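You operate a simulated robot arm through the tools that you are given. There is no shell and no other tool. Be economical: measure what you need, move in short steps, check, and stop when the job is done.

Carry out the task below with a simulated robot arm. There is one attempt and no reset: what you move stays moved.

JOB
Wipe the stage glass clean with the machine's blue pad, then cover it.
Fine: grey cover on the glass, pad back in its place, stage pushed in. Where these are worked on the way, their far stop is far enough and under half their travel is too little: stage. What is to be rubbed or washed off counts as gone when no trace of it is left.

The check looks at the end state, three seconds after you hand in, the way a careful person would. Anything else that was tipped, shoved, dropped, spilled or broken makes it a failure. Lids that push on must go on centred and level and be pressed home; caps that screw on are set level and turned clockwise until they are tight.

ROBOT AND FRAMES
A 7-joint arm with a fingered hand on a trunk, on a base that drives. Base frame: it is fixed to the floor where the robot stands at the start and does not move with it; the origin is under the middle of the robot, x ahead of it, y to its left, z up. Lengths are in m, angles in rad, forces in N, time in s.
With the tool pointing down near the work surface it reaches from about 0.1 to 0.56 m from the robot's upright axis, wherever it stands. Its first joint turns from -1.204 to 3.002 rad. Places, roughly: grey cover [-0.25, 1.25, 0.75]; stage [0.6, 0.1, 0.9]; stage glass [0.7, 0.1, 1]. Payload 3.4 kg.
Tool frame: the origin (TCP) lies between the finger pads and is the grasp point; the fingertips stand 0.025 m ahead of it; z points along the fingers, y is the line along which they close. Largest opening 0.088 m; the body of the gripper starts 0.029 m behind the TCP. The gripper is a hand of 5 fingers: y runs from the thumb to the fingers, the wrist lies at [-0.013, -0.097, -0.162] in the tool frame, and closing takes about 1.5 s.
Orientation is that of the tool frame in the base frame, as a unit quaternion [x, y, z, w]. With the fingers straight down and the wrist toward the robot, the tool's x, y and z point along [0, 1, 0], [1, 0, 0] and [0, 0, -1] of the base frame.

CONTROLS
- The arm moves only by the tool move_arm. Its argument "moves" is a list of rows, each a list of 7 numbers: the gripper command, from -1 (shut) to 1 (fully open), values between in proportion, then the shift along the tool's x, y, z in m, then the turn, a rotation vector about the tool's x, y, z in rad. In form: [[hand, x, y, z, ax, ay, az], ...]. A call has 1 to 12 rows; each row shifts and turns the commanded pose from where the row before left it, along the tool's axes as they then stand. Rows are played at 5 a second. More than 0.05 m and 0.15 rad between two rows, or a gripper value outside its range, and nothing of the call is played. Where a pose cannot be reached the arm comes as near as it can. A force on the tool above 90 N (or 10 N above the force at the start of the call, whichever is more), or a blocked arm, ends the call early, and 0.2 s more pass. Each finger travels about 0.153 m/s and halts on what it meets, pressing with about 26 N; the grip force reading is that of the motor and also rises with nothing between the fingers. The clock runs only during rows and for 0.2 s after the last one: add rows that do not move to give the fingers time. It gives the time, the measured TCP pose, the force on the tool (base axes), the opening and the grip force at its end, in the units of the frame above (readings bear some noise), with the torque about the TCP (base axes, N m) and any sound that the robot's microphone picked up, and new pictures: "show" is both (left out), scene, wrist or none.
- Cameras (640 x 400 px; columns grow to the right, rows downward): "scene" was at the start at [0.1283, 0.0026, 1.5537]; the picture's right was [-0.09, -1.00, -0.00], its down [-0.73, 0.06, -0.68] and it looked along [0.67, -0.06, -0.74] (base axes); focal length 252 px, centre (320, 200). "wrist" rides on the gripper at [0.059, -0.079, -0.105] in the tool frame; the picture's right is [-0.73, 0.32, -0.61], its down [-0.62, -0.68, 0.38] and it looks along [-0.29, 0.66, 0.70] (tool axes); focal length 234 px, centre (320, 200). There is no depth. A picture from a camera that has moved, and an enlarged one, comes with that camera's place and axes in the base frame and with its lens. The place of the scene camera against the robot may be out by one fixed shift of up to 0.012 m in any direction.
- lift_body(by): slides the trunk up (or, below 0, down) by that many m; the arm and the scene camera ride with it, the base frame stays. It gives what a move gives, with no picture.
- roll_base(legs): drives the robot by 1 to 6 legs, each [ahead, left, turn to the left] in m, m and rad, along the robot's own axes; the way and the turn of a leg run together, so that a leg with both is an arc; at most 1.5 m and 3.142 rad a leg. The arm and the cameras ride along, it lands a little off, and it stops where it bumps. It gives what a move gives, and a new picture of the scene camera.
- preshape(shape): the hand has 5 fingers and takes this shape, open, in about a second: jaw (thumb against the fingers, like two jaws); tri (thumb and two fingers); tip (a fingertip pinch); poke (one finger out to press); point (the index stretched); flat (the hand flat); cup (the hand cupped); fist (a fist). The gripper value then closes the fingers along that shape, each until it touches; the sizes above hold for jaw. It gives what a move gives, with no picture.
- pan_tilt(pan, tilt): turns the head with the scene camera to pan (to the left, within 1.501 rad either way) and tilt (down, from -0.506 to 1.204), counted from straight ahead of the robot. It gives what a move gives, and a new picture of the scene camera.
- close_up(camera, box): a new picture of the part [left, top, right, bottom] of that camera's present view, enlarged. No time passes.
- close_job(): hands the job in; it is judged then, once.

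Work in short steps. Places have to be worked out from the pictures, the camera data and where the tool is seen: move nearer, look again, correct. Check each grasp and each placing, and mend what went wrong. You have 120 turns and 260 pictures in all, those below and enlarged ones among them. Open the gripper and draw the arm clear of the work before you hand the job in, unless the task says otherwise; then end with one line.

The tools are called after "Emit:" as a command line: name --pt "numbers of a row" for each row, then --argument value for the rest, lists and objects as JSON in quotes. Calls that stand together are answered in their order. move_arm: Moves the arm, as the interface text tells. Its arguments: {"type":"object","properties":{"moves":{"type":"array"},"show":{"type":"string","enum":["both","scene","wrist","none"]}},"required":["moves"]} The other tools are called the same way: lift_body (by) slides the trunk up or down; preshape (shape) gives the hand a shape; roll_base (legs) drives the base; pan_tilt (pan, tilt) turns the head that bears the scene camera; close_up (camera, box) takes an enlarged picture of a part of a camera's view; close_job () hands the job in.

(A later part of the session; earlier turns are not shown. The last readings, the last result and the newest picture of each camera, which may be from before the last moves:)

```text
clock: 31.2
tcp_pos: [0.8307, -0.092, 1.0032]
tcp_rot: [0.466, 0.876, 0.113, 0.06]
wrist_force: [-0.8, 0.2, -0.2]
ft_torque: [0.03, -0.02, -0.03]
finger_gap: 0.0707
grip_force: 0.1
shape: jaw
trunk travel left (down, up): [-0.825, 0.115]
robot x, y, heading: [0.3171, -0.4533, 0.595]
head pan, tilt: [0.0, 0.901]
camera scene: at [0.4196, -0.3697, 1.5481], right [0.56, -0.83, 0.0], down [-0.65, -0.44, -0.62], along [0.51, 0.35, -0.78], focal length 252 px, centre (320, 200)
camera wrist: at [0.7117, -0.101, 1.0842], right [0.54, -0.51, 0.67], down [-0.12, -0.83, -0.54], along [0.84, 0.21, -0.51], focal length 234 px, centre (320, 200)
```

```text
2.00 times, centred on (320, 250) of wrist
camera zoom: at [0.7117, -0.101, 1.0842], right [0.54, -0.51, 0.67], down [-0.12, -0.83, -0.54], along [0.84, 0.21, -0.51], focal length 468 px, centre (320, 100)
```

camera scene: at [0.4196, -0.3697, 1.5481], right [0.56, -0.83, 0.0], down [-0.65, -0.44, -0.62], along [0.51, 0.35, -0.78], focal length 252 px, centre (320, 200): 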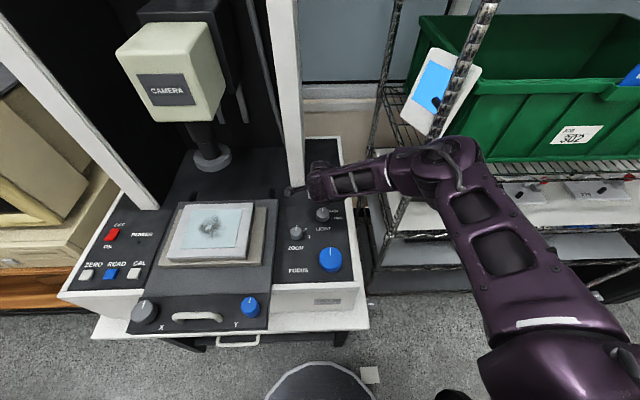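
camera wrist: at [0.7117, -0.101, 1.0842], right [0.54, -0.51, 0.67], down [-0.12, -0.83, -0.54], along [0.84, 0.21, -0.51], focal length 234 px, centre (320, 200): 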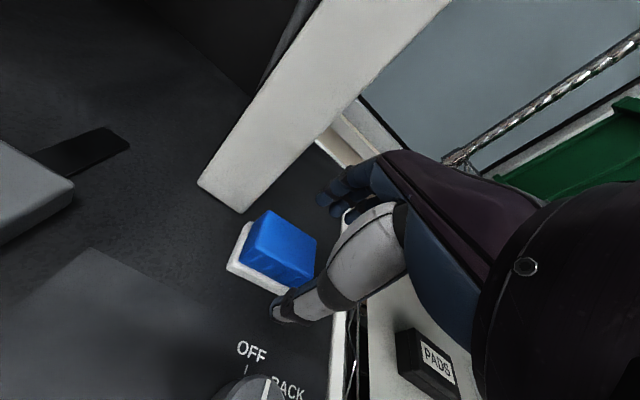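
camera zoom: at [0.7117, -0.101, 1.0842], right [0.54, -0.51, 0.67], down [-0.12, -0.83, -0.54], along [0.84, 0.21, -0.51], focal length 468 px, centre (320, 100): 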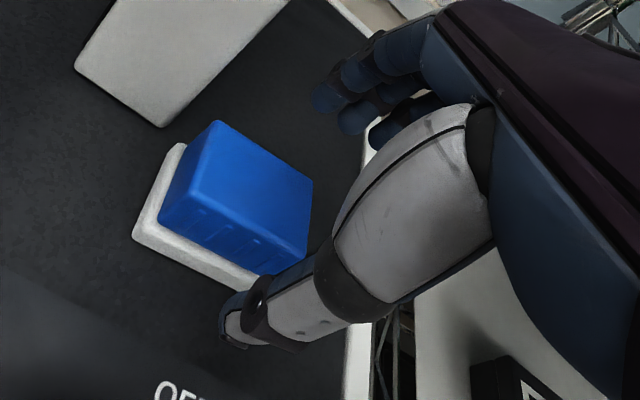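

Now d 0.634, u 0.545 with tilt 0.26; the pad spans d ≈ 0.625–0.663, u ≈ 0.514–0.560. I descend straddling it.

Emit:
move_arm --pt "0.6 0.006 0 0.024 0 0 0" --pt "0.6 0 0 0.02 0 0 0" --pt "0.6 0 0 0 0 0 0" --show "wrist"

Emit:
close_up --camera "wrist" --box '[160, 150, 480, 350]'

```text
clock: 32.0
tcp_pos: [0.8355, -0.0788, 0.9587]
tcp_rot: [0.465, 0.876, 0.114, 0.06]
wrist_force: [-0.4, -0.5, -0.3]
ft_torque: [0.02, 0.01, 0.0]
finger_gap: 0.0705
grip_force: 0.0
shape: jaw
trunk travel left (down, up): [-0.825, 0.115]
robot x, y, heading: [0.3153, -0.4522, 0.594]
head pan, tilt: [0.0, 0.901]
camera wrist: at [0.7173, -0.0896, 1.0408], right [0.54, -0.51, 0.67], down [-0.12, -0.83, -0.54], along [0.84, 0.21, -0.51], focal length 234 px, centre (320, 200)
```

wrist: 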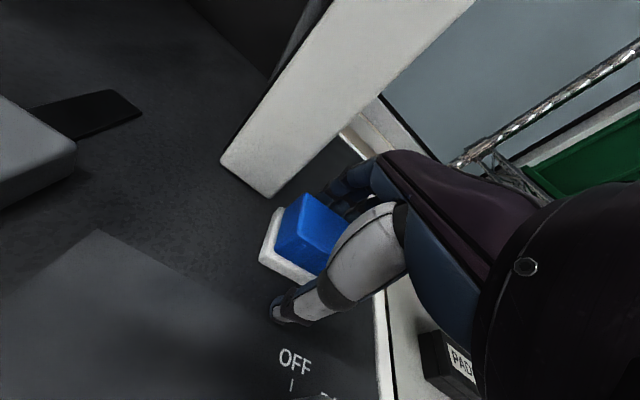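

```text
2.00 times, centred on (320, 250) of wrist
camera zoom: at [0.7173, -0.0896, 1.0408], right [0.54, -0.51, 0.67], down [-0.12, -0.83, -0.54], along [0.84, 0.21, -0.51], focal length 468 px, centre (320, 100)
```

zoom: 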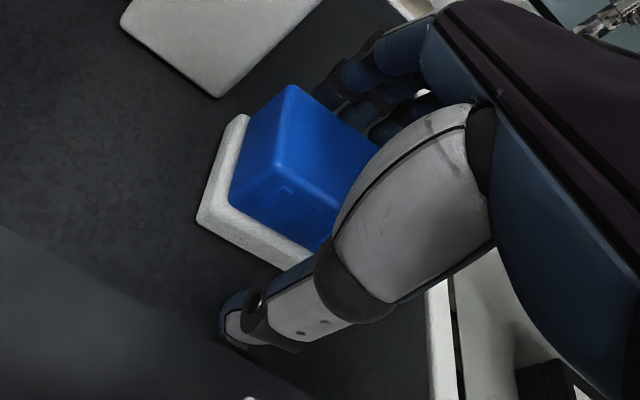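

Aligned (d 0.646, u 0.536). I lower 8 mm more and close gently around the pad.

Emit:
move_arm --pt "0.6 0 -0.001 0.008 0 0 0" --pt "0.2 0 0 0 0 0 0" --pt "-0.2 0 0 0 0 0 0" --pt "-0.6 0 0 0 0 0 0" --pt "-1 0 0 0 0 0 0" --pt "-1 0 0 0 0 0 0" --pt "-1 0 0 0 0 0 0" --pt "-1 0 0 0 0 0 0" --show "wrist"

Emit:
close_up --camera "wrist" --box '[160, 150, 480, 350]'

```text
clock: 33.8
tcp_pos: [0.8355, -0.0802, 0.9527]
tcp_rot: [0.465, 0.876, 0.114, 0.061]
wrist_force: [-2.1, -2.5, 7.2]
ft_torque: [-0.16, 0.18, 0.03]
finger_gap: 0.0391
grip_force: 26.2
shape: jaw
trunk travel left (down, up): [-0.825, 0.115]
robot x, y, heading: [0.3181, -0.4474, 0.599]
head pan, tilt: [0.0, 0.901]
camera wrist: at [0.717, -0.0897, 1.0338], right [0.54, -0.51, 0.67], down [-0.12, -0.83, -0.54], along [0.84, 0.21, -0.5], focal length 234 px, centre (320, 200)
```

wrist: 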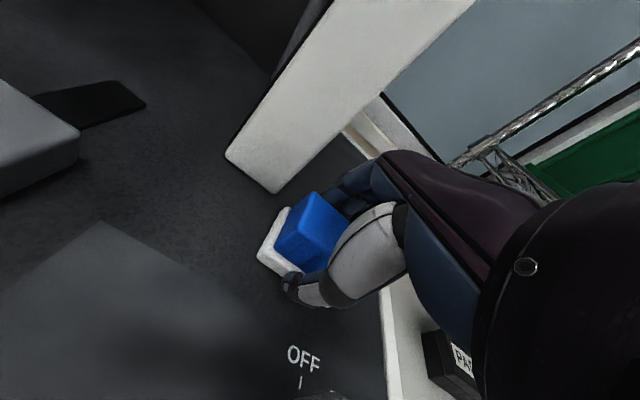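

```text
2.00 times, centred on (320, 250) of wrist
camera zoom: at [0.717, -0.0897, 1.0338], right [0.54, -0.51, 0.67], down [-0.12, -0.83, -0.54], along [0.84, 0.21, -0.5], focal length 468 px, centre (320, 100)
```

zoom: 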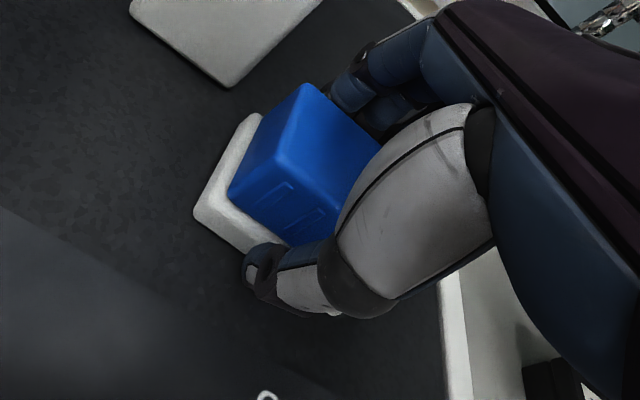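

Held at a 3.9 cm gap (grasp pose to remember: tcp [0.8355, −0.0802, 0.9527]). I lift straight up 5 cm and look.

Emit:
move_arm --pt "-1 0 0.006 -0.024 0 0 0" --pt "-1 0 0.006 -0.024 0 0 0" --pt "-1 0 0 0 0 0 0"

Emit:
close_up --camera "wrist" --box '[160, 150, 480, 350]'

Emit:
close_up --camera "scene" --box '[260, 130, 380, 205]'

```text
clock: 34.6
tcp_pos: [0.8347, -0.0784, 1.002]
tcp_rot: [0.465, 0.876, 0.113, 0.061]
wrist_force: [0.6, -0.9, -0.2]
ft_torque: [0.01, 0.01, -0.01]
finger_gap: 0.0387
grip_force: 26.6
shape: jaw
trunk travel left (down, up): [-0.825, 0.115]
robot x, y, heading: [0.3171, -0.4502, 0.596]
head pan, tilt: [0.0, 0.901]
camera scene: at [0.4201, -0.3687, 1.548], right [0.56, -0.83, 0.0], down [-0.65, -0.44, -0.62], along [0.51, 0.35, -0.78], focal length 252 px, centre (320, 200)
camera wrist: at [0.7166, -0.0888, 1.0823], right [0.54, -0.51, 0.67], down [-0.12, -0.83, -0.54], along [0.84, 0.21, -0.51], focal length 234 px, centre (320, 200)
```

scene: 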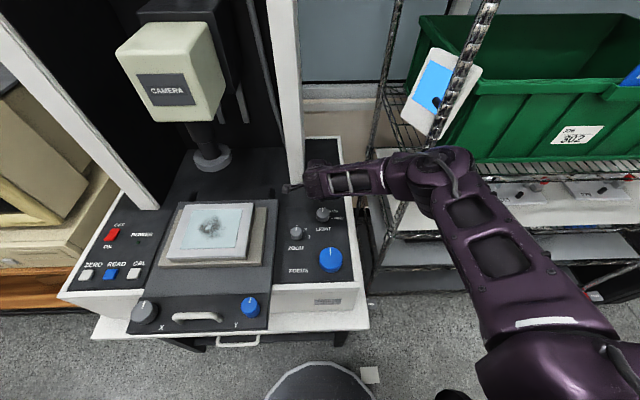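
wrist: 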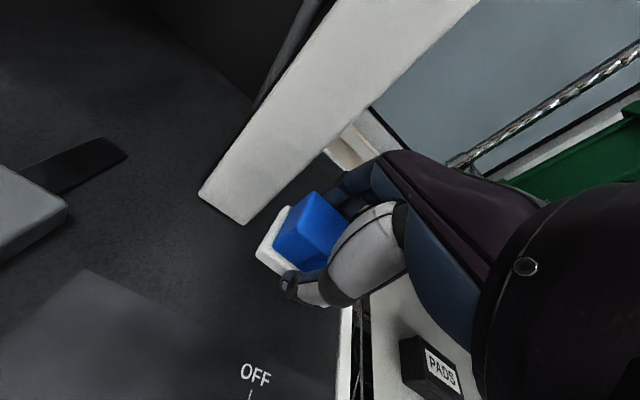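

```text
2.00 times, centred on (320, 250) of wrist
camera zoom: at [0.7166, -0.0888, 1.0823], right [0.54, -0.51, 0.67], down [-0.12, -0.83, -0.54], along [0.84, 0.21, -0.51], focal length 468 px, centre (320, 100)
```

zoom: 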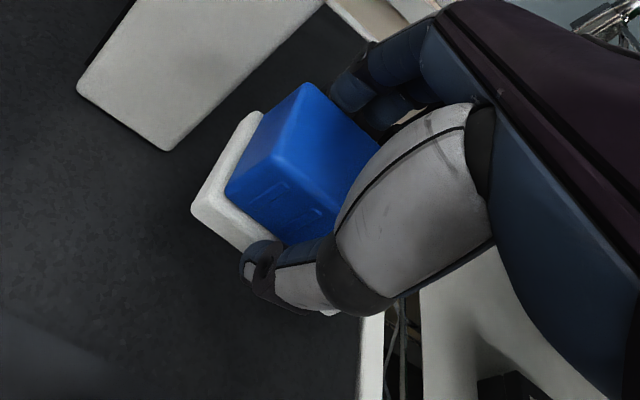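

```text
5.33 times, centred on (320, 168) of scene
camera zoom: at [0.4201, -0.3687, 1.548], right [0.56, -0.83, 0.0], down [-0.65, -0.44, -0.62], along [0.51, 0.35, -0.78], focal length 1343 px, centre (320, 373)
```

zoom: 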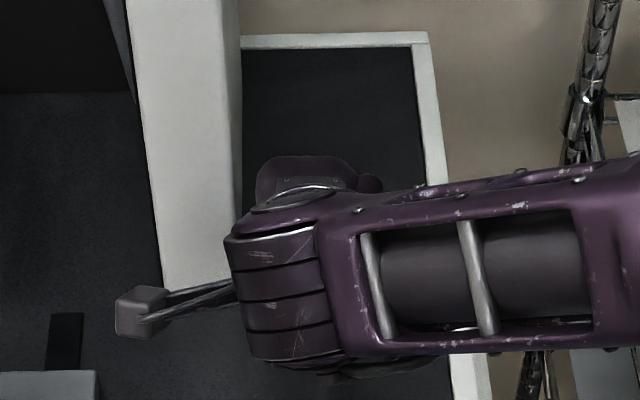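

The white felt is part of the pad and came along. I raise it, draw back from the post, then carry it left above the pulled-out glass (smudge ≈ d 0.443, u 0.267, z 1.025).

Emit:
move_arm --pt "-1 0 0.011 -0.041 0 0 0" --pt "-1 0 0.011 -0.041 0 0 0" --pt "-1 0 -0.04 -0.011 0 0 0" --pt "-1 0 -0.04 -0.011 0 0 0" --pt "-1 0 -0.04 -0.011 0 0 0" --pt "-1 0.045 0 0 0 0 0" --pt "-1 0.045 0 0 0 0 0" --pt "-1 0.045 0 0 0 0 0" --pt "-1 0.04 -0.025 -0.006 0 0 0" --pt "-1 0.04 -0.025 -0.006 0 0 0" --pt "-1 0.04 -0.02 -0.006 0 0 0" --pt "-1 0 0 0 0 0 0"

```text
clock: 37.2
tcp_pos: [0.5698, 0.0014, 1.0879]
tcp_rot: [0.465, 0.876, 0.114, 0.061]
wrist_force: [-0.2, 0.3, -0.8]
ft_torque: [-0.02, -0.01, -0.02]
finger_gap: 0.0382
grip_force: 26.4
shape: jaw
out of reach, approached as far as the arm can: row 11
trunk travel left (down, up): [-0.825, 0.115]
robot x, y, heading: [0.3166, -0.4526, 0.588]
head pan, tilt: [0.0, 0.901]
camera scene: at [0.4191, -0.3691, 1.5481], right [0.56, -0.83, 0.0], down [-0.65, -0.44, -0.62], along [0.51, 0.35, -0.78], focal length 252 px, centre (320, 200)
camera wrist: at [0.4513, -0.0087, 1.1694], right [0.54, -0.51, 0.67], down [-0.12, -0.83, -0.54], along [0.84, 0.21, -0.51], focal length 234 px, centre (320, 200)
```

scene: 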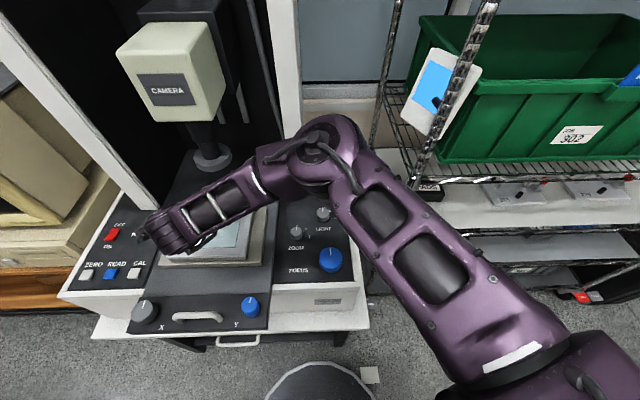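
wrist: 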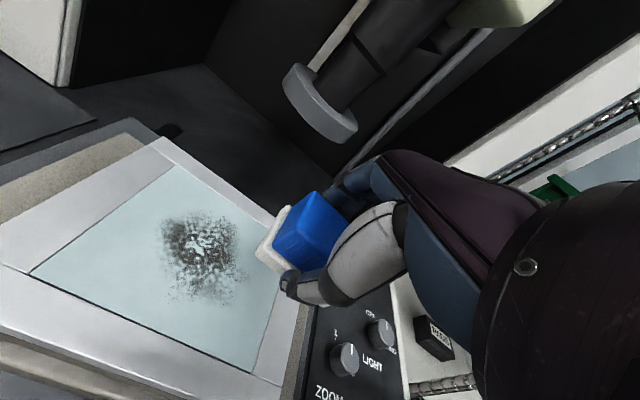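

TCP at d 0.470, u 0.320; the arm is near a limit on this side, so I move the base back 5 cm and left 18 cm (after raising the pad) so the glass is straight ahead.

Emit:
move_arm --pt "-1 -0.03 0.01 -0.03 0 0 0" --pt "-1 0 0 0 0 0 0" --show "none"

Emit:
roll_base --legs '[[-0.05, 0, 0], [0, 0.18, 0]]'

```text
clock: 37.8
tcp_pos: [0.5886, -0.0224, 1.1204]
tcp_rot: [0.466, 0.876, 0.113, 0.061]
wrist_force: [-0.9, 0.1, -0.5]
ft_torque: [0.0, 0.05, 0.02]
finger_gap: 0.0387
grip_force: 25.9
shape: jaw
trunk travel left (down, up): [-0.825, 0.115]
robot x, y, heading: [0.3156, -0.4502, 0.597]
head pan, tilt: [0.0, 0.901]
```

```text
clock: 39.9
tcp_pos: [0.4487, 0.0963, 1.1201]
tcp_rot: [0.466, 0.876, 0.113, 0.06]
wrist_force: [-0.1, 0.1, -1.1]
ft_torque: [0.03, 0.01, 0.01]
finger_gap: 0.0383
grip_force: 25.7
shape: jaw
trunk travel left (down, up): [-0.825, 0.115]
robot x, y, heading: [0.1744, -0.3261, 0.594]
head pan, tilt: [0.0, 0.901]
camera scene: at [0.2791, -0.2501, 1.548], right [0.56, -0.83, 0.0], down [-0.65, -0.44, -0.62], along [0.51, 0.35, -0.78], focal length 252 px, centre (320, 200)
```

scene: 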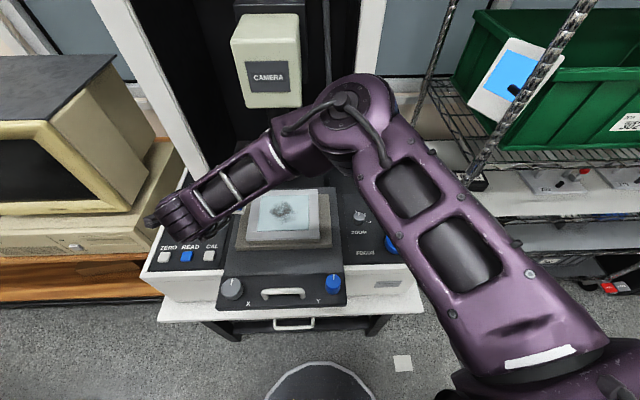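

Base at d −0.040, u 0.368; smudge is ahead-left at d ≈ 0.466, u ≈ 0.272. I carry the pad above it to z 1.075.

Emit:
move_arm --pt "-1 -0.034 0.015 0 0 0 0" --pt "-1 -0.034 0.015 0 0 0 0" --pt "-1 -0.03 0.0 0.025 0 0 0" --pt "-1 0 -0.002 0.029 0 0 0" --pt "-1 0 0 0 0 0 0"

```text
clock: 41.0
tcp_pos: [0.5364, 0.0378, 1.075]
tcp_rot: [0.466, 0.876, 0.114, 0.061]
wrist_force: [0.0, 0.3, -0.3]
ft_torque: [-0.01, -0.01, 0.03]
finger_gap: 0.0384
grip_force: 25.7
shape: jaw
trunk travel left (down, up): [-0.825, 0.115]
robot x, y, heading: [0.1737, -0.3312, 0.591]
head pan, tilt: [0.0, 0.901]
camera scene: at [0.2775, -0.2496, 1.5482], right [0.56, -0.83, 0.0], down [-0.65, -0.44, -0.62], along [0.51, 0.35, -0.78], focal length 252 px, centre (320, 200)
camera wrist: at [0.4191, 0.0295, 1.1569], right [0.54, -0.51, 0.67], down [-0.12, -0.83, -0.54], along [0.84, 0.21, -0.51], focal length 234 px, centre (320, 200)
```

scene: 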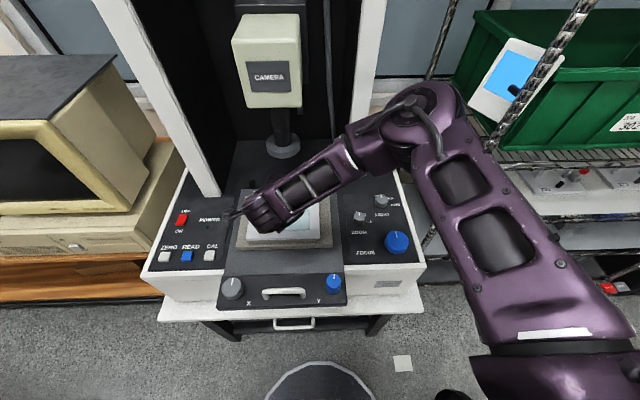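
wrist: 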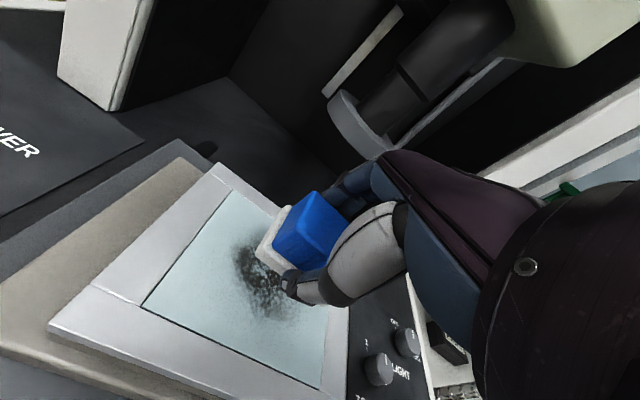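

Pad hangs over the smudge. I lower in small steps until the wrist feels the glass.

Emit:
move_arm --pt "-1 0 -0.0015 0.006 0 0 0" --pt "-1 0 -0.0015 0.006 0 0 0" --pt "-1 0 -0.0015 0.006 0 0 0" --pt "-1 0 0 0 0 0 0" --show "wrist"

```text
clock: 42.0
tcp_pos: [0.538, 0.0384, 1.0575]
tcp_rot: [0.465, 0.876, 0.113, 0.06]
wrist_force: [-0.5, -0.5, -0.2]
ft_torque: [0.0, 0.02, -0.01]
finger_gap: 0.0385
grip_force: 25.8
shape: jaw
trunk travel left (down, up): [-0.825, 0.115]
robot x, y, heading: [0.1759, -0.3312, 0.592]
head pan, tilt: [0.0, 0.901]
camera wrist: at [0.4192, 0.0293, 1.1386], right [0.54, -0.51, 0.67], down [-0.12, -0.83, -0.54], along [0.84, 0.21, -0.51], focal length 234 px, centre (320, 200)
```

wrist: 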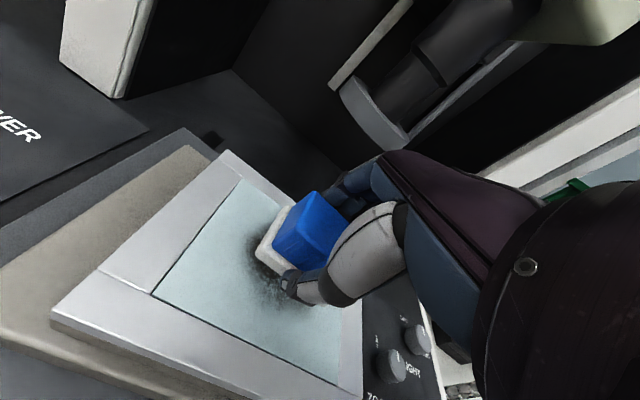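

No contact yet at z 1.0575; I go on down slowly.

Emit:
move_arm --pt "-1 0 -0.0012 0.005 0 0 0" --pt "-1 0 -0.0012 0.005 0 0 0" --pt "-1 0 0 0 0 0 0" --show "wrist"

```text
clock: 42.9
tcp_pos: [0.5375, 0.0385, 1.0459]
tcp_rot: [0.466, 0.876, 0.113, 0.06]
wrist_force: [-0.4, -0.7, -0.1]
ft_torque: [-0.02, 0.01, -0.03]
finger_gap: 0.0386
grip_force: 25.6
shape: jaw
trunk travel left (down, up): [-0.825, 0.115]
robot x, y, heading: [0.1755, -0.3276, 0.59]
head pan, tilt: [0.0, 0.901]
camera wrist: at [0.4193, 0.0296, 1.1281], right [0.54, -0.51, 0.67], down [-0.12, -0.83, -0.54], along [0.84, 0.21, -0.51], focal length 234 px, centre (320, 200)
```

wrist: 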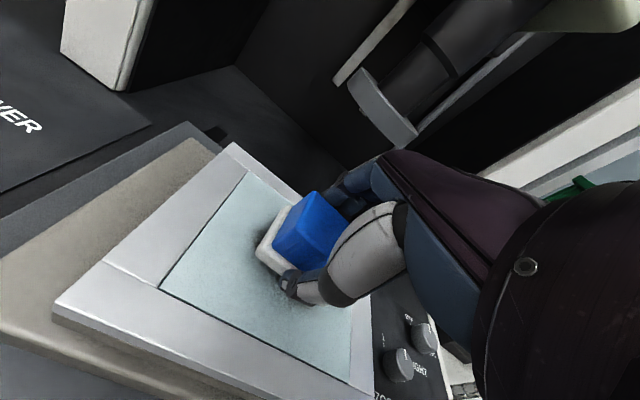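

Still free; another 8 mm.

Emit:
move_arm --pt "-1 0 -0.001 0.004 0 0 0" --pt "-1 0 -0.001 0.004 0 0 0" --pt "-1 0 0 0 0 0 0" --show "wrist"

```text
clock: 43.6
tcp_pos: [0.5375, 0.0386, 1.0367]
tcp_rot: [0.466, 0.876, 0.113, 0.06]
wrist_force: [0.1, -0.3, -0.3]
ft_torque: [-0.02, -0.02, 0.0]
finger_gap: 0.0387
grip_force: 26.2
shape: jaw
trunk travel left (down, up): [-0.825, 0.115]
robot x, y, heading: [0.1714, -0.3292, 0.601]
head pan, tilt: [0.0, 0.901]
camera wrist: at [0.4195, 0.0295, 1.1197], right [0.54, -0.51, 0.67], down [-0.12, -0.83, -0.54], along [0.84, 0.21, -0.51], focal length 234 px, centre (320, 200)
```

wrist: 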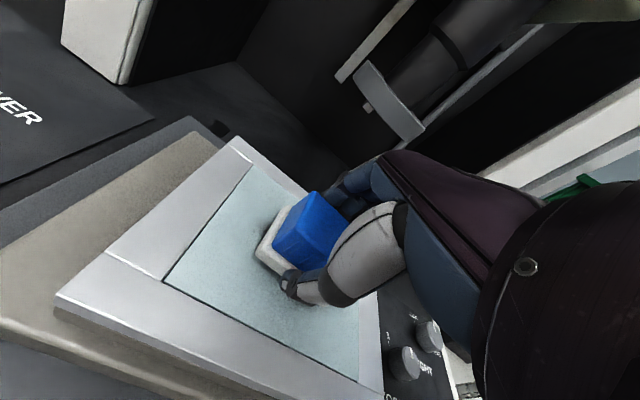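

Very near now; a further 8 mm in 2 mm steps.

Emit:
move_arm --pt "-1 0 -0.0005 0.002 0 0 0" --pt "-1 0 -0.0005 0.002 0 0 0" --pt "-1 0 -0.0005 0.002 0 0 0" --pt "-1 0 -0.0005 0.002 0 0 0" --pt "-1 0 0 0 0 0 0" --show "none"

Emit:
close_up --camera "wrist" --box '[160, 150, 400, 300]'

```text
clock: 44.9
tcp_pos: [0.5379, 0.0389, 1.0309]
tcp_rot: [0.466, 0.876, 0.114, 0.06]
wrist_force: [1.3, 1.0, 7.0]
ft_torque: [-0.1, 0.02, 0.01]
finger_gap: 0.0383
grip_force: 26.4
shape: jaw
trunk travel left (down, up): [-0.825, 0.115]
robot x, y, heading: [0.1758, -0.3286, 0.6]
head pan, tilt: [0.0, 0.901]
```

```text
2.67 times, centred on (280, 225) of wrist
camera zoom: at [0.4195, 0.0296, 1.1124], right [0.54, -0.51, 0.67], down [-0.12, -0.83, -0.55], along [0.84, 0.21, -0.5], focal length 624 px, centre (427, 133)
```

zoom: 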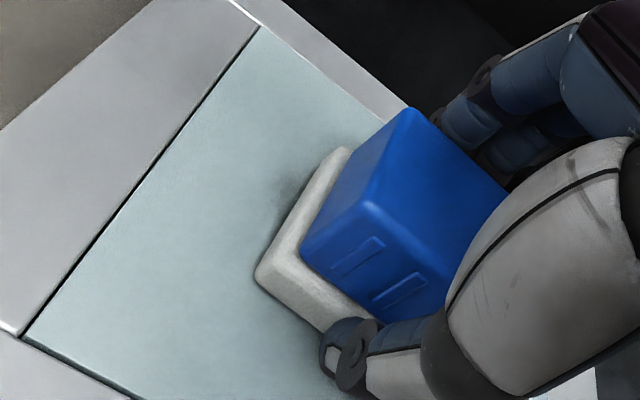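

Contact: 7 N at z 1.031. I press 1.5 mm more and wipe a raster over the smudge area (d ≈ 0.45–0.50, u ≈ 0.25–0.30).

Emit:
move_arm --pt "-1 0 0 0.0015 0 0 0" --pt "-1 0.018 -0.0135 -0.0036 0 0 0" --pt "-1 -0.02 0 0 0 0 0" --pt "-1 -0.02 0 0 0 0 0" --pt "-1 0 0.0155 0.0041 0 0 0" --pt "-1 0.02 0 0 0 0 0" --pt "-1 0.02 0 0 0 0 0" --pt "-1 0 0.0155 0.0041 0 0 0" --pt "-1 -0.02 0 0 0 0 0" --pt "-1 -0.02 0 0 0 0 0" --pt "-1 0 0.0155 0.0041 0 0 0" --pt "-1 0.02 0 0 0 0 0" --show "wrist"

```text
clock: 47.5
tcp_pos: [0.568, 0.0551, 1.0298]
tcp_rot: [0.466, 0.875, 0.114, 0.062]
wrist_force: [2.4, -2.2, 9.8]
ft_torque: [-0.08, 0.07, 0.07]
finger_gap: 0.0397
grip_force: 26.0
shape: jaw
trunk travel left (down, up): [-0.825, 0.115]
robot x, y, heading: [0.1711, -0.3311, 0.595]
head pan, tilt: [0.0, 0.901]
camera wrist: at [0.4493, 0.0462, 1.1108], right [0.53, -0.52, 0.67], down [-0.12, -0.83, -0.55], along [0.84, 0.21, -0.5], focal length 234 px, centre (320, 200)
```

wrist: 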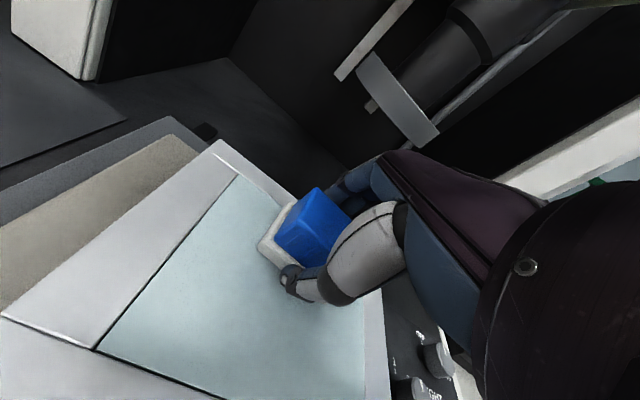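

The visible glass looks clean. I do one more pass back over the area, then lift to inspect.

Emit:
move_arm --pt "-1 0.02 0 0 0 0 0" --pt "-1 -0.02 -0.01 -0.0026 0 0 0" --pt "-1 -0.02 -0.01 -0.0026 0 0 0" --pt "-1 0.025 -0.01 -0.0026 0 0 0" --pt "-1 0.02 -0.01 -0.0026 0 0 0" --pt "-1 -0.025 -0.01 -0.0026 0 0 0" --pt "-1 -0.02 0 0 0 0 0" --pt "-1 0.02 0 0 0 0 0" --pt "-1 0 0.01 -0.035 0 0 0" --pt "-1 -0.04 0.01 -0.025 0 0 0" --pt "-1 -0.045 0 0 0 0 0" --pt "-1 0 0 0 0 0 0"

Emit:
close_up --camera "scene" --box '[210, 170, 370, 270]'

Emit:
close_up --camera "wrist" --box '[20, 170, 340, 370]'

```text
clock: 50.0
tcp_pos: [0.574, -0.0396, 1.091]
tcp_rot: [0.466, 0.875, 0.113, 0.062]
wrist_force: [-0.5, 0.1, 0.1]
ft_torque: [0.0, 0.01, 0.01]
finger_gap: 0.0384
grip_force: 25.9
shape: jaw
trunk travel left (down, up): [-0.825, 0.115]
robot x, y, heading: [0.1777, -0.3318, 0.594]
head pan, tilt: [0.0, 0.901]
camera scene: at [0.277, -0.2479, 1.5481], right [0.56, -0.83, 0.0], down [-0.65, -0.44, -0.62], along [0.52, 0.35, -0.78], focal length 252 px, centre (320, 200)
camera wrist: at [0.4551, -0.0492, 1.1728], right [0.54, -0.51, 0.67], down [-0.12, -0.83, -0.54], along [0.84, 0.21, -0.51], focal length 234 px, centre (320, 200)
```

scene: 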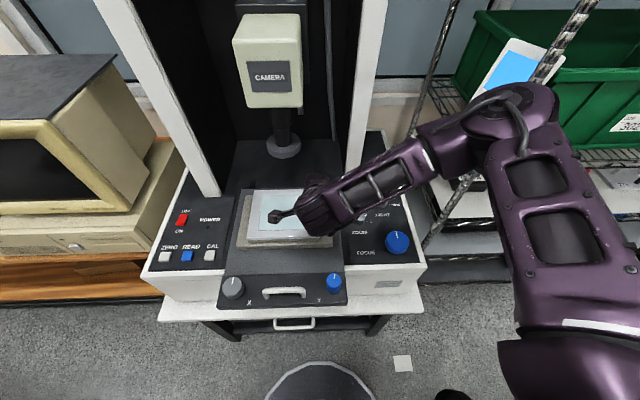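
wrist: 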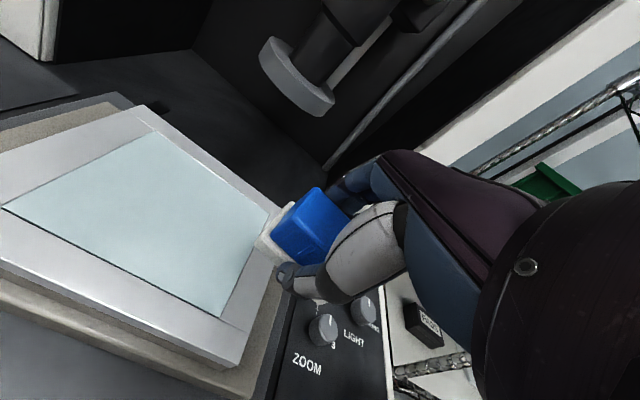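

```text
4.00 times, centred on (290, 220) of scene
camera zoom: at [0.277, -0.2479, 1.5481], right [0.56, -0.83, 0.0], down [-0.65, -0.44, -0.62], along [0.52, 0.35, -0.78], focal length 1007 px, centre (440, 120)
```

zoom: 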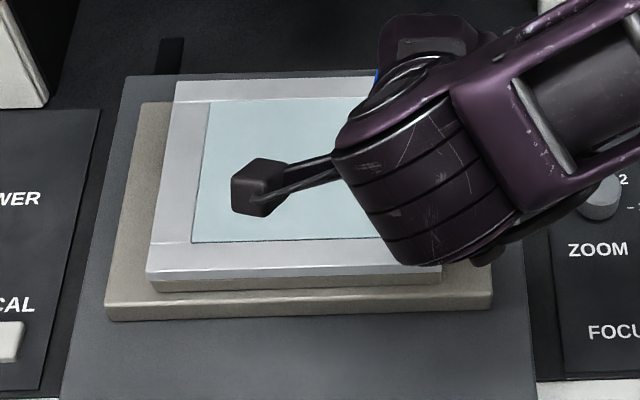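

```text
2.00 times, centred on (180, 270) of wrist
camera zoom: at [0.4551, -0.0492, 1.1728], right [0.54, -0.51, 0.67], down [-0.12, -0.83, -0.54], along [0.84, 0.21, -0.51], focal length 468 px, centre (600, 60)
```

zoom: 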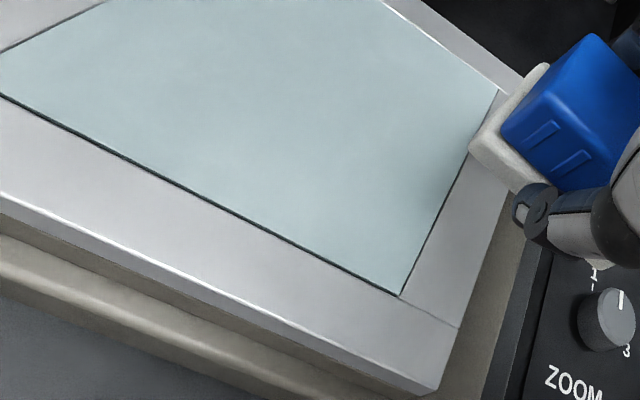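

The glass is clear of smudge. I take the pad back: base right 18 cm and ahead 5 cm.

Emit:
roll_base --legs '[[0, -0.18, 0], [0.05, 0, 0]]'

```text
clock: 52.1
tcp_pos: [0.7133, -0.1636, 1.0928]
tcp_rot: [0.465, 0.876, 0.114, 0.061]
wrist_force: [0.3, -0.4, -1.1]
ft_torque: [0.0, 0.01, 0.01]
finger_gap: 0.0385
grip_force: 26.3
shape: jaw
trunk travel left (down, up): [-0.825, 0.115]
robot x, y, heading: [0.3189, -0.4543, 0.598]
head pan, tilt: [0.0, 0.901]
camera scene: at [0.4165, -0.3723, 1.5484], right [0.56, -0.83, 0.0], down [-0.65, -0.44, -0.62], along [0.52, 0.35, -0.78], focal length 252 px, centre (320, 200)
```

scene: 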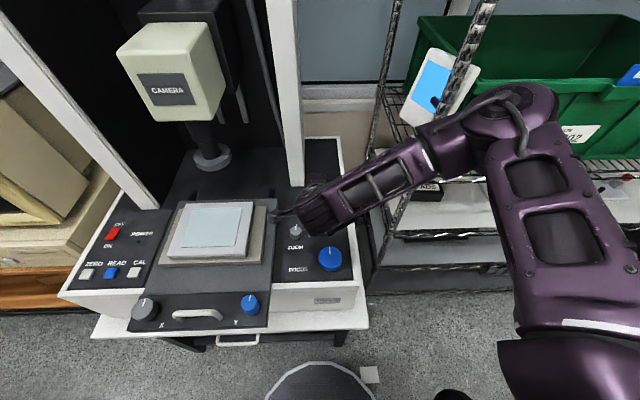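

TCP d 0.497, u 0.537 — directly in line. I advance 14.8 cm at height, then come down to 4.5 cm above the resting height and compare with the spot.

Emit:
move_arm --pt "-1 0 0.0358 0.0095 0 0 0" --pt "-1 0 0.0358 0.0095 0 0 0" --pt "-1 0 0.0358 0.0095 0 0 0" --pt "-1 0 0.0358 0.0095 0 0 0" --pt "-1 0 -0.012 0.046 0 0 0" --pt "-1 0 -0.012 0.046 0 0 0" --pt "-1 0 0 0 0 0 0" --show "wrist"

Emit:
close_up --camera "wrist" --box '[160, 150, 480, 350]'

```text
clock: 53.7
tcp_pos: [0.8372, -0.0794, 0.9951]
tcp_rot: [0.466, 0.875, 0.115, 0.061]
wrist_force: [0.3, 0.6, -0.2]
ft_torque: [0.01, 0.0, 0.0]
finger_gap: 0.0384
grip_force: 26.5
shape: jaw
trunk travel left (down, up): [-0.825, 0.115]
robot x, y, heading: [0.3165, -0.4534, 0.596]
head pan, tilt: [0.0, 0.901]
camera wrist: at [0.7197, -0.089, 1.0767], right [0.54, -0.51, 0.67], down [-0.12, -0.83, -0.54], along [0.84, 0.21, -0.51], focal length 234 px, centre (320, 200)
```

wrist: 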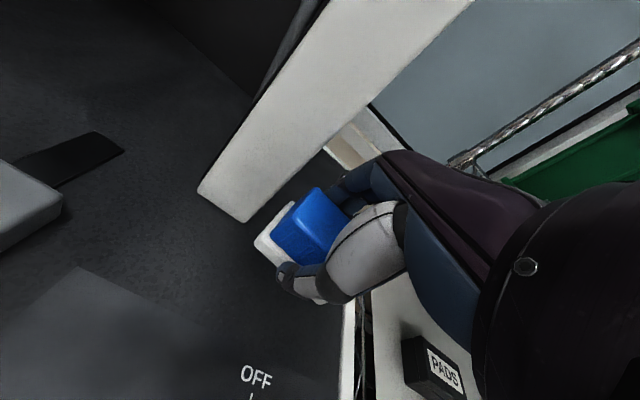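

```text
2.00 times, centred on (320, 250) of wrist
camera zoom: at [0.7197, -0.089, 1.0767], right [0.54, -0.51, 0.67], down [-0.12, -0.83, -0.54], along [0.84, 0.21, -0.51], focal length 468 px, centre (320, 100)
```

zoom: 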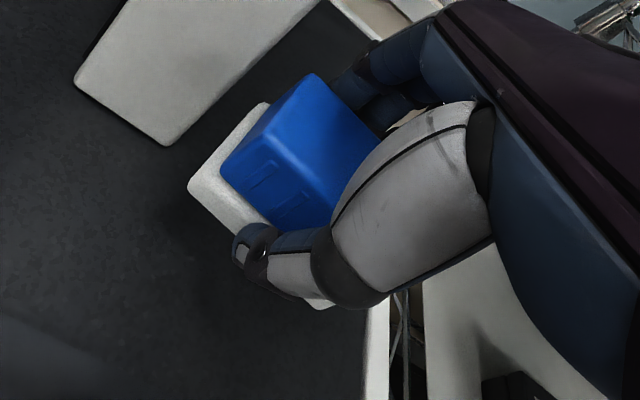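

The pad sits nearly as before in the hand. I lower it slowly until contact.

Emit:
move_arm --pt "-1 0 -0.004 0.016 0 0 0" --pt "-1 0 -0.004 0.016 0 0 0" --pt "-1 0 -0.001 0.004 0 0 0" --pt "-1 0 -0.001 0.004 0 0 0" --pt "-1 0 0 0 0 0 0" --show "none"

```text
clock: 54.9
tcp_pos: [0.8386, -0.0805, 0.9543]
tcp_rot: [0.465, 0.876, 0.113, 0.061]
wrist_force: [0.0, 0.3, -0.3]
ft_torque: [0.0, 0.0, 0.01]
finger_gap: 0.0382
grip_force: 26.9
shape: jaw
trunk travel left (down, up): [-0.825, 0.115]
robot x, y, heading: [0.3156, -0.4511, 0.596]
head pan, tilt: [0.0, 0.901]
```

No contact yet; I correct 2 mm and go on in 2 mm steps.

Emit:
move_arm --pt "-1 0.002 -0.002 0 0 0 0" --pt "-1 0 -0.0005 0.002 0 0 0" --pt "-1 0 -0.0005 0.002 0 0 0" --pt "-1 0 0 0 0 0 0" --show "wrist"

```text
clock: 55.9
tcp_pos: [0.8372, -0.079, 0.9515]
tcp_rot: [0.465, 0.876, 0.115, 0.061]
wrist_force: [2.2, 1.5, 11.8]
ft_torque: [-0.02, 0.15, -0.01]
finger_gap: 0.0388
grip_force: 25.6
shape: jaw
trunk travel left (down, up): [-0.825, 0.115]
robot x, y, heading: [0.3168, -0.4493, 0.593]
head pan, tilt: [0.0, 0.901]
camera wrist: at [0.7179, -0.0882, 1.0329], right [0.53, -0.52, 0.67], down [-0.12, -0.83, -0.55], along [0.84, 0.21, -0.5], focal length 234 px, centre (320, 200)
```

wrist: 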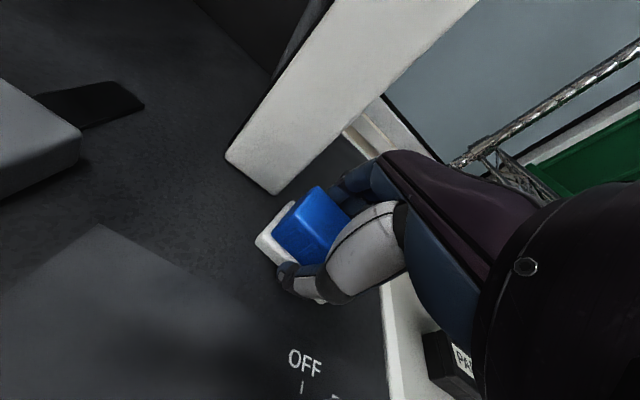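

The felt is down (12 N). I open gradually, and rise clear.

Emit:
move_arm --pt "-0.05 0 0 0 0 0 0" --pt "0.1 0 0 0 0 0 0" --pt "0.3 0 0 0 0 0 0" --pt "0.6 0 0 0 0 0 0" --pt "0.6 0 0 0 0 0 0" --pt "0.6 0 0.004 -0.02 0 0 0" --pt "0.6 0 0.008 -0.035 0 0 0" --pt "0.6 0 0.01 -0.04 0 0 0" --pt "0.6 0 -0.03 -0.03 0 0 0" --pt "0.6 0 -0.045 -0.012 0 0 0" --pt "0.6 0 0 0 0 0 0"

Emit:
close_up --camera "wrist" --box '[160, 150, 400, 300]'

Emit:
close_up --camera "scene" --box '[260, 130, 380, 205]'

```text
clock: 58.3
tcp_pos: [0.7659, -0.1276, 1.0683]
tcp_rot: [0.466, 0.876, 0.113, 0.061]
wrist_force: [0.0, -1.2, -0.4]
ft_torque: [0.0, 0.0, 0.0]
finger_gap: 0.0701
grip_force: 0.1
shape: jaw
trunk travel left (down, up): [-0.825, 0.115]
robot x, y, heading: [0.3167, -0.4508, 0.593]
head pan, tilt: [0.0, 0.901]
camera scene: at [0.4205, -0.3702, 1.548], right [0.56, -0.83, 0.0], down [-0.65, -0.44, -0.62], along [0.51, 0.35, -0.78], focal length 252 px, centre (320, 200)
camera wrist: at [0.6475, -0.1364, 1.1509], right [0.54, -0.51, 0.67], down [-0.12, -0.83, -0.54], along [0.84, 0.21, -0.51], focal length 234 px, centre (320, 200)
```

scene: 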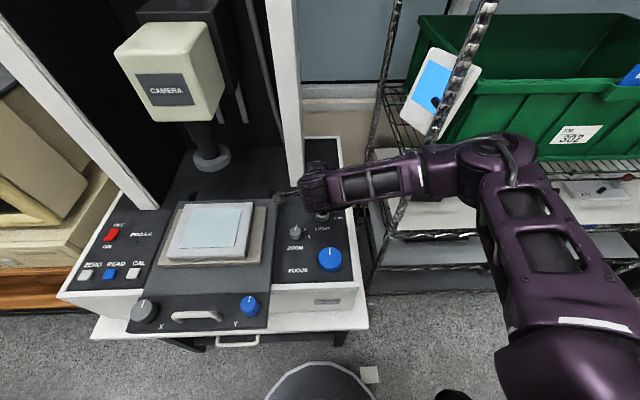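
wrist: 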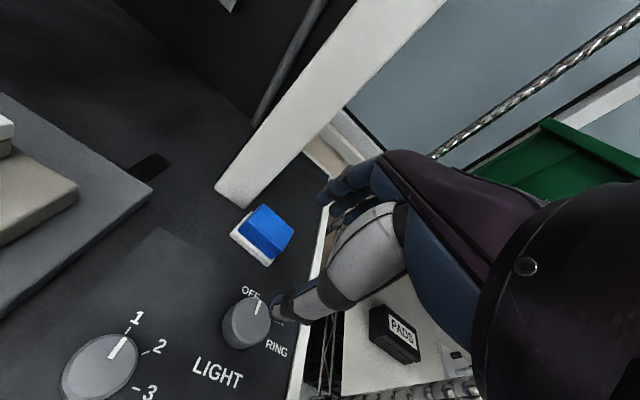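

```text
2.67 times, centred on (280, 225) of wrist
camera zoom: at [0.6475, -0.1364, 1.1509], right [0.54, -0.51, 0.67], down [-0.12, -0.83, -0.54], along [0.84, 0.21, -0.51], focal length 624 px, centre (427, 133)
```

zoom: 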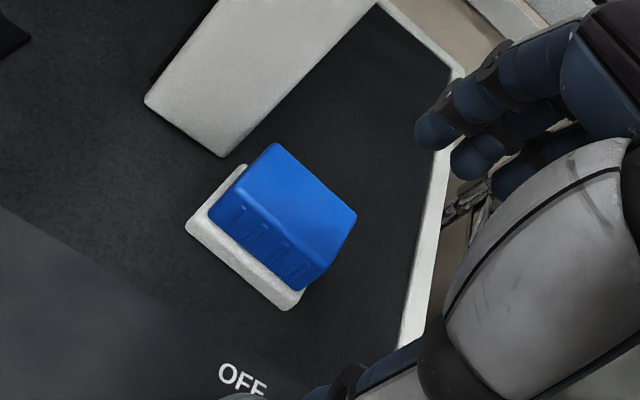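

```text
5.33 times, centred on (320, 168) of scene
camera zoom: at [0.4205, -0.3702, 1.548], right [0.56, -0.83, 0.0], down [-0.65, -0.44, -0.62], along [0.51, 0.35, -0.78], focal length 1343 px, centre (320, 373)
```

zoom: 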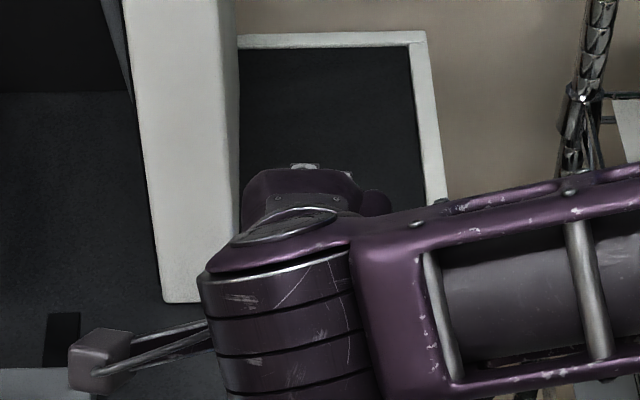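

The pad is flat back on its spot. The table with the cover runs parallel to the machine front (edge d ≈ 0.40; cover ≈ d 0.53, u −1.15), so I straighten the hand, retract, and drive left along it.

Emit:
move_arm --pt "1 0 -0.03 -0.01 0.13 0 0" --pt "1 0 -0.03 -0.01 0.13 0 0" --pt "1 0 -0.045 -0.01 0 0 0" --pt "1 0 -0.045 0 0 0 0" --pt "1 0.02 -0.045 0 0 0 0" --pt "1 0.02 -0.045 0 0 0 0" --pt "1 0.02 -0.02 0 0 0 0" --pt "1 0 0 0 0 0 0" --show "none"

Emit:
roll_base --legs '[[-0.13, 0, 0], [0, 0.8, 0]]'

```text
clock: 60.1
tcp_pos: [0.5146, -0.2239, 1.0877]
tcp_rot: [0.47, 0.883, -0.001, -0.001]
wrist_force: [-0.6, -0.2, -0.4]
ft_torque: [0.0, 0.03, 0.0]
finger_gap: 0.0883
grip_force: 0.0
shape: jaw
trunk travel left (down, up): [-0.825, 0.115]
robot x, y, heading: [0.316, -0.4516, 0.591]
head pan, tilt: [0.0, 0.901]
```

```text
clock: 65.3
tcp_pos: [-0.0414, 0.3708, 1.088]
tcp_rot: [0.471, 0.882, -0.001, -0.001]
wrist_force: [-0.5, -0.1, -0.2]
ft_torque: [0.02, -0.02, -0.01]
finger_gap: 0.0882
grip_force: 0.1
shape: jaw
trunk travel left (down, up): [-0.825, 0.115]
robot x, y, heading: [-0.2406, 0.1408, 0.591]
head pan, tilt: [0.0, 0.901]
camera scene: at [-0.1363, 0.223, 1.5481], right [0.56, -0.83, 0.0], down [-0.65, -0.44, -0.62], along [0.52, 0.35, -0.78], focal length 252 px, centre (320, 200)
```

scene: 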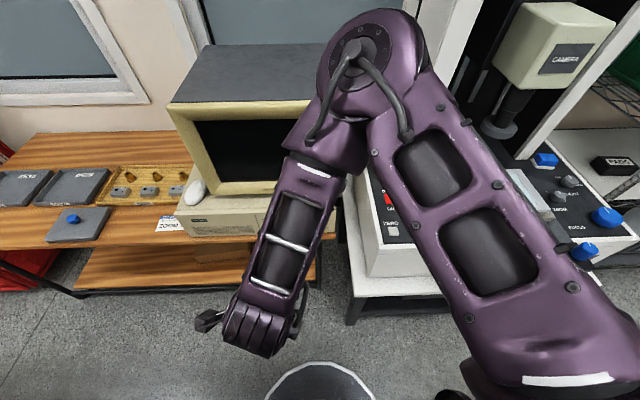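

Cover knob now at about d 0.540, u −1.167. I drive on left 0.87 m, then a little ahead.

Emit:
roll_base --legs '[[0, 0.87, 0], [0.08, 0, 0]]'

Emit:
close_up --camera "scene" --box '[180, 130, 420, 280]'

```text
clock: 70.5
tcp_pos: [-0.461, 1.1354, 1.0865]
tcp_rot: [0.471, 0.882, 0.0, 0.0]
wrist_force: [1.1, -1.0, -0.2]
ft_torque: [0.0, -0.01, 0.02]
finger_gap: 0.0879
grip_force: 0.0
shape: jaw
trunk travel left (down, up): [-0.825, 0.115]
robot x, y, heading: [-0.6588, 0.9065, 0.591]
head pan, tilt: [0.0, 0.901]
camera scene: at [-0.5565, 0.988, 1.5482], right [0.56, -0.83, 0.0], down [-0.65, -0.44, -0.62], along [0.52, 0.35, -0.78], focal length 252 px, centre (320, 200)
```

scene: 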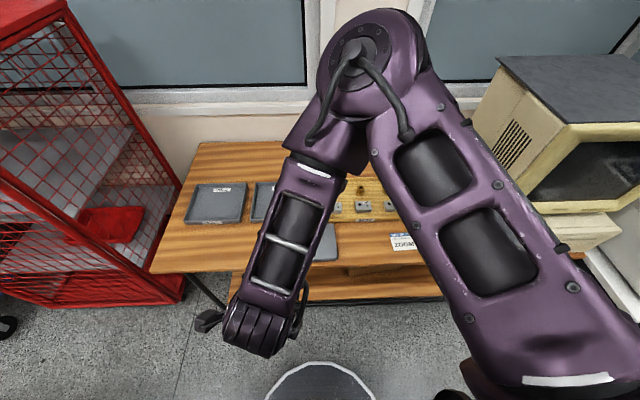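

```text
2.67 times, centred on (300, 205) of scene
camera zoom: at [-0.5565, 0.988, 1.5482], right [0.56, -0.83, 0.0], down [-0.65, -0.44, -0.62], along [0.52, 0.35, -0.78], focal length 671 px, centre (373, 187)
```

zoom: 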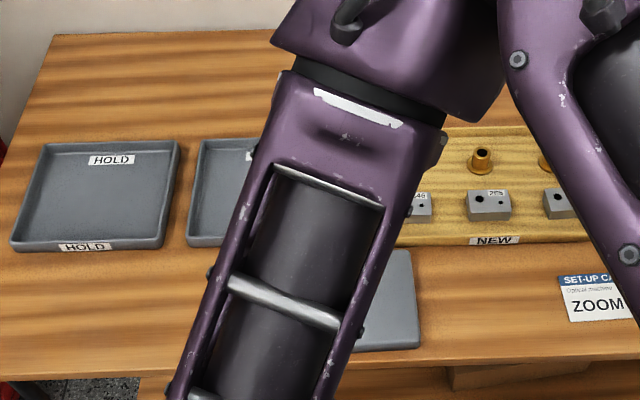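

Robot now at d −0.033, u −1.120, facing the cover. I lower the trunk 0.2 m and look with the wrist camera.

Emit:
lift_body --by -0.2

Emit:
move_arm --pt "1 0 0.04 -0.02 0 0 0" --pt "1 0 0.04 -0.02 0 0 0" --pt "1 0 0 0 0 0 0"

```text
clock: 72.7
tcp_pos: [-0.4599, 1.1356, 0.8873]
tcp_rot: [0.47, 0.883, -0.001, 0.0]
wrist_force: [-0.1, -0.3, 0.0]
ft_torque: [0.03, 0.0, 0.02]
finger_gap: 0.0883
grip_force: 0.1
shape: jaw
trunk travel left (down, up): [-0.625, 0.315]
robot x, y, heading: [-0.6576, 0.9075, 0.593]
head pan, tilt: [0.0, 0.901]
```

```text
clock: 73.5
tcp_pos: [-0.3935, 1.1791, 0.9297]
tcp_rot: [0.47, 0.883, 0.0, 0.0]
wrist_force: [-0.3, -0.2, 0.7]
ft_torque: [0.0, -0.01, -0.01]
finger_gap: 0.088
grip_force: 0.0
shape: jaw
trunk travel left (down, up): [-0.625, 0.315]
robot x, y, heading: [-0.6596, 0.9091, 0.591]
head pan, tilt: [0.0, 0.901]
camera scene: at [-0.5561, 0.9885, 1.3481], right [0.56, -0.83, 0.0], down [-0.65, -0.44, -0.62], along [0.52, 0.35, -0.78], focal length 252 px, centre (320, 200)
camera wrist: at [-0.4921, 1.1846, 1.0338], right [0.67, -0.42, 0.61], down [-0.22, -0.9, -0.38], along [0.71, 0.12, -0.7], focal length 234 px, centre (320, 200)
```

scene: 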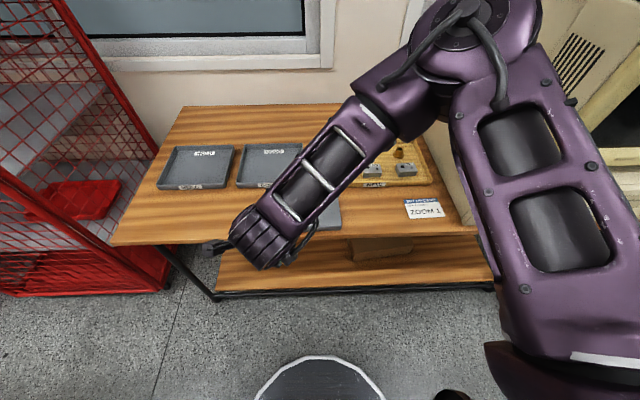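
wrist: 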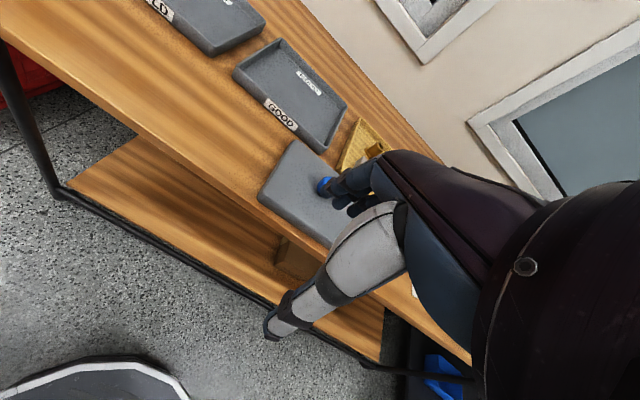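

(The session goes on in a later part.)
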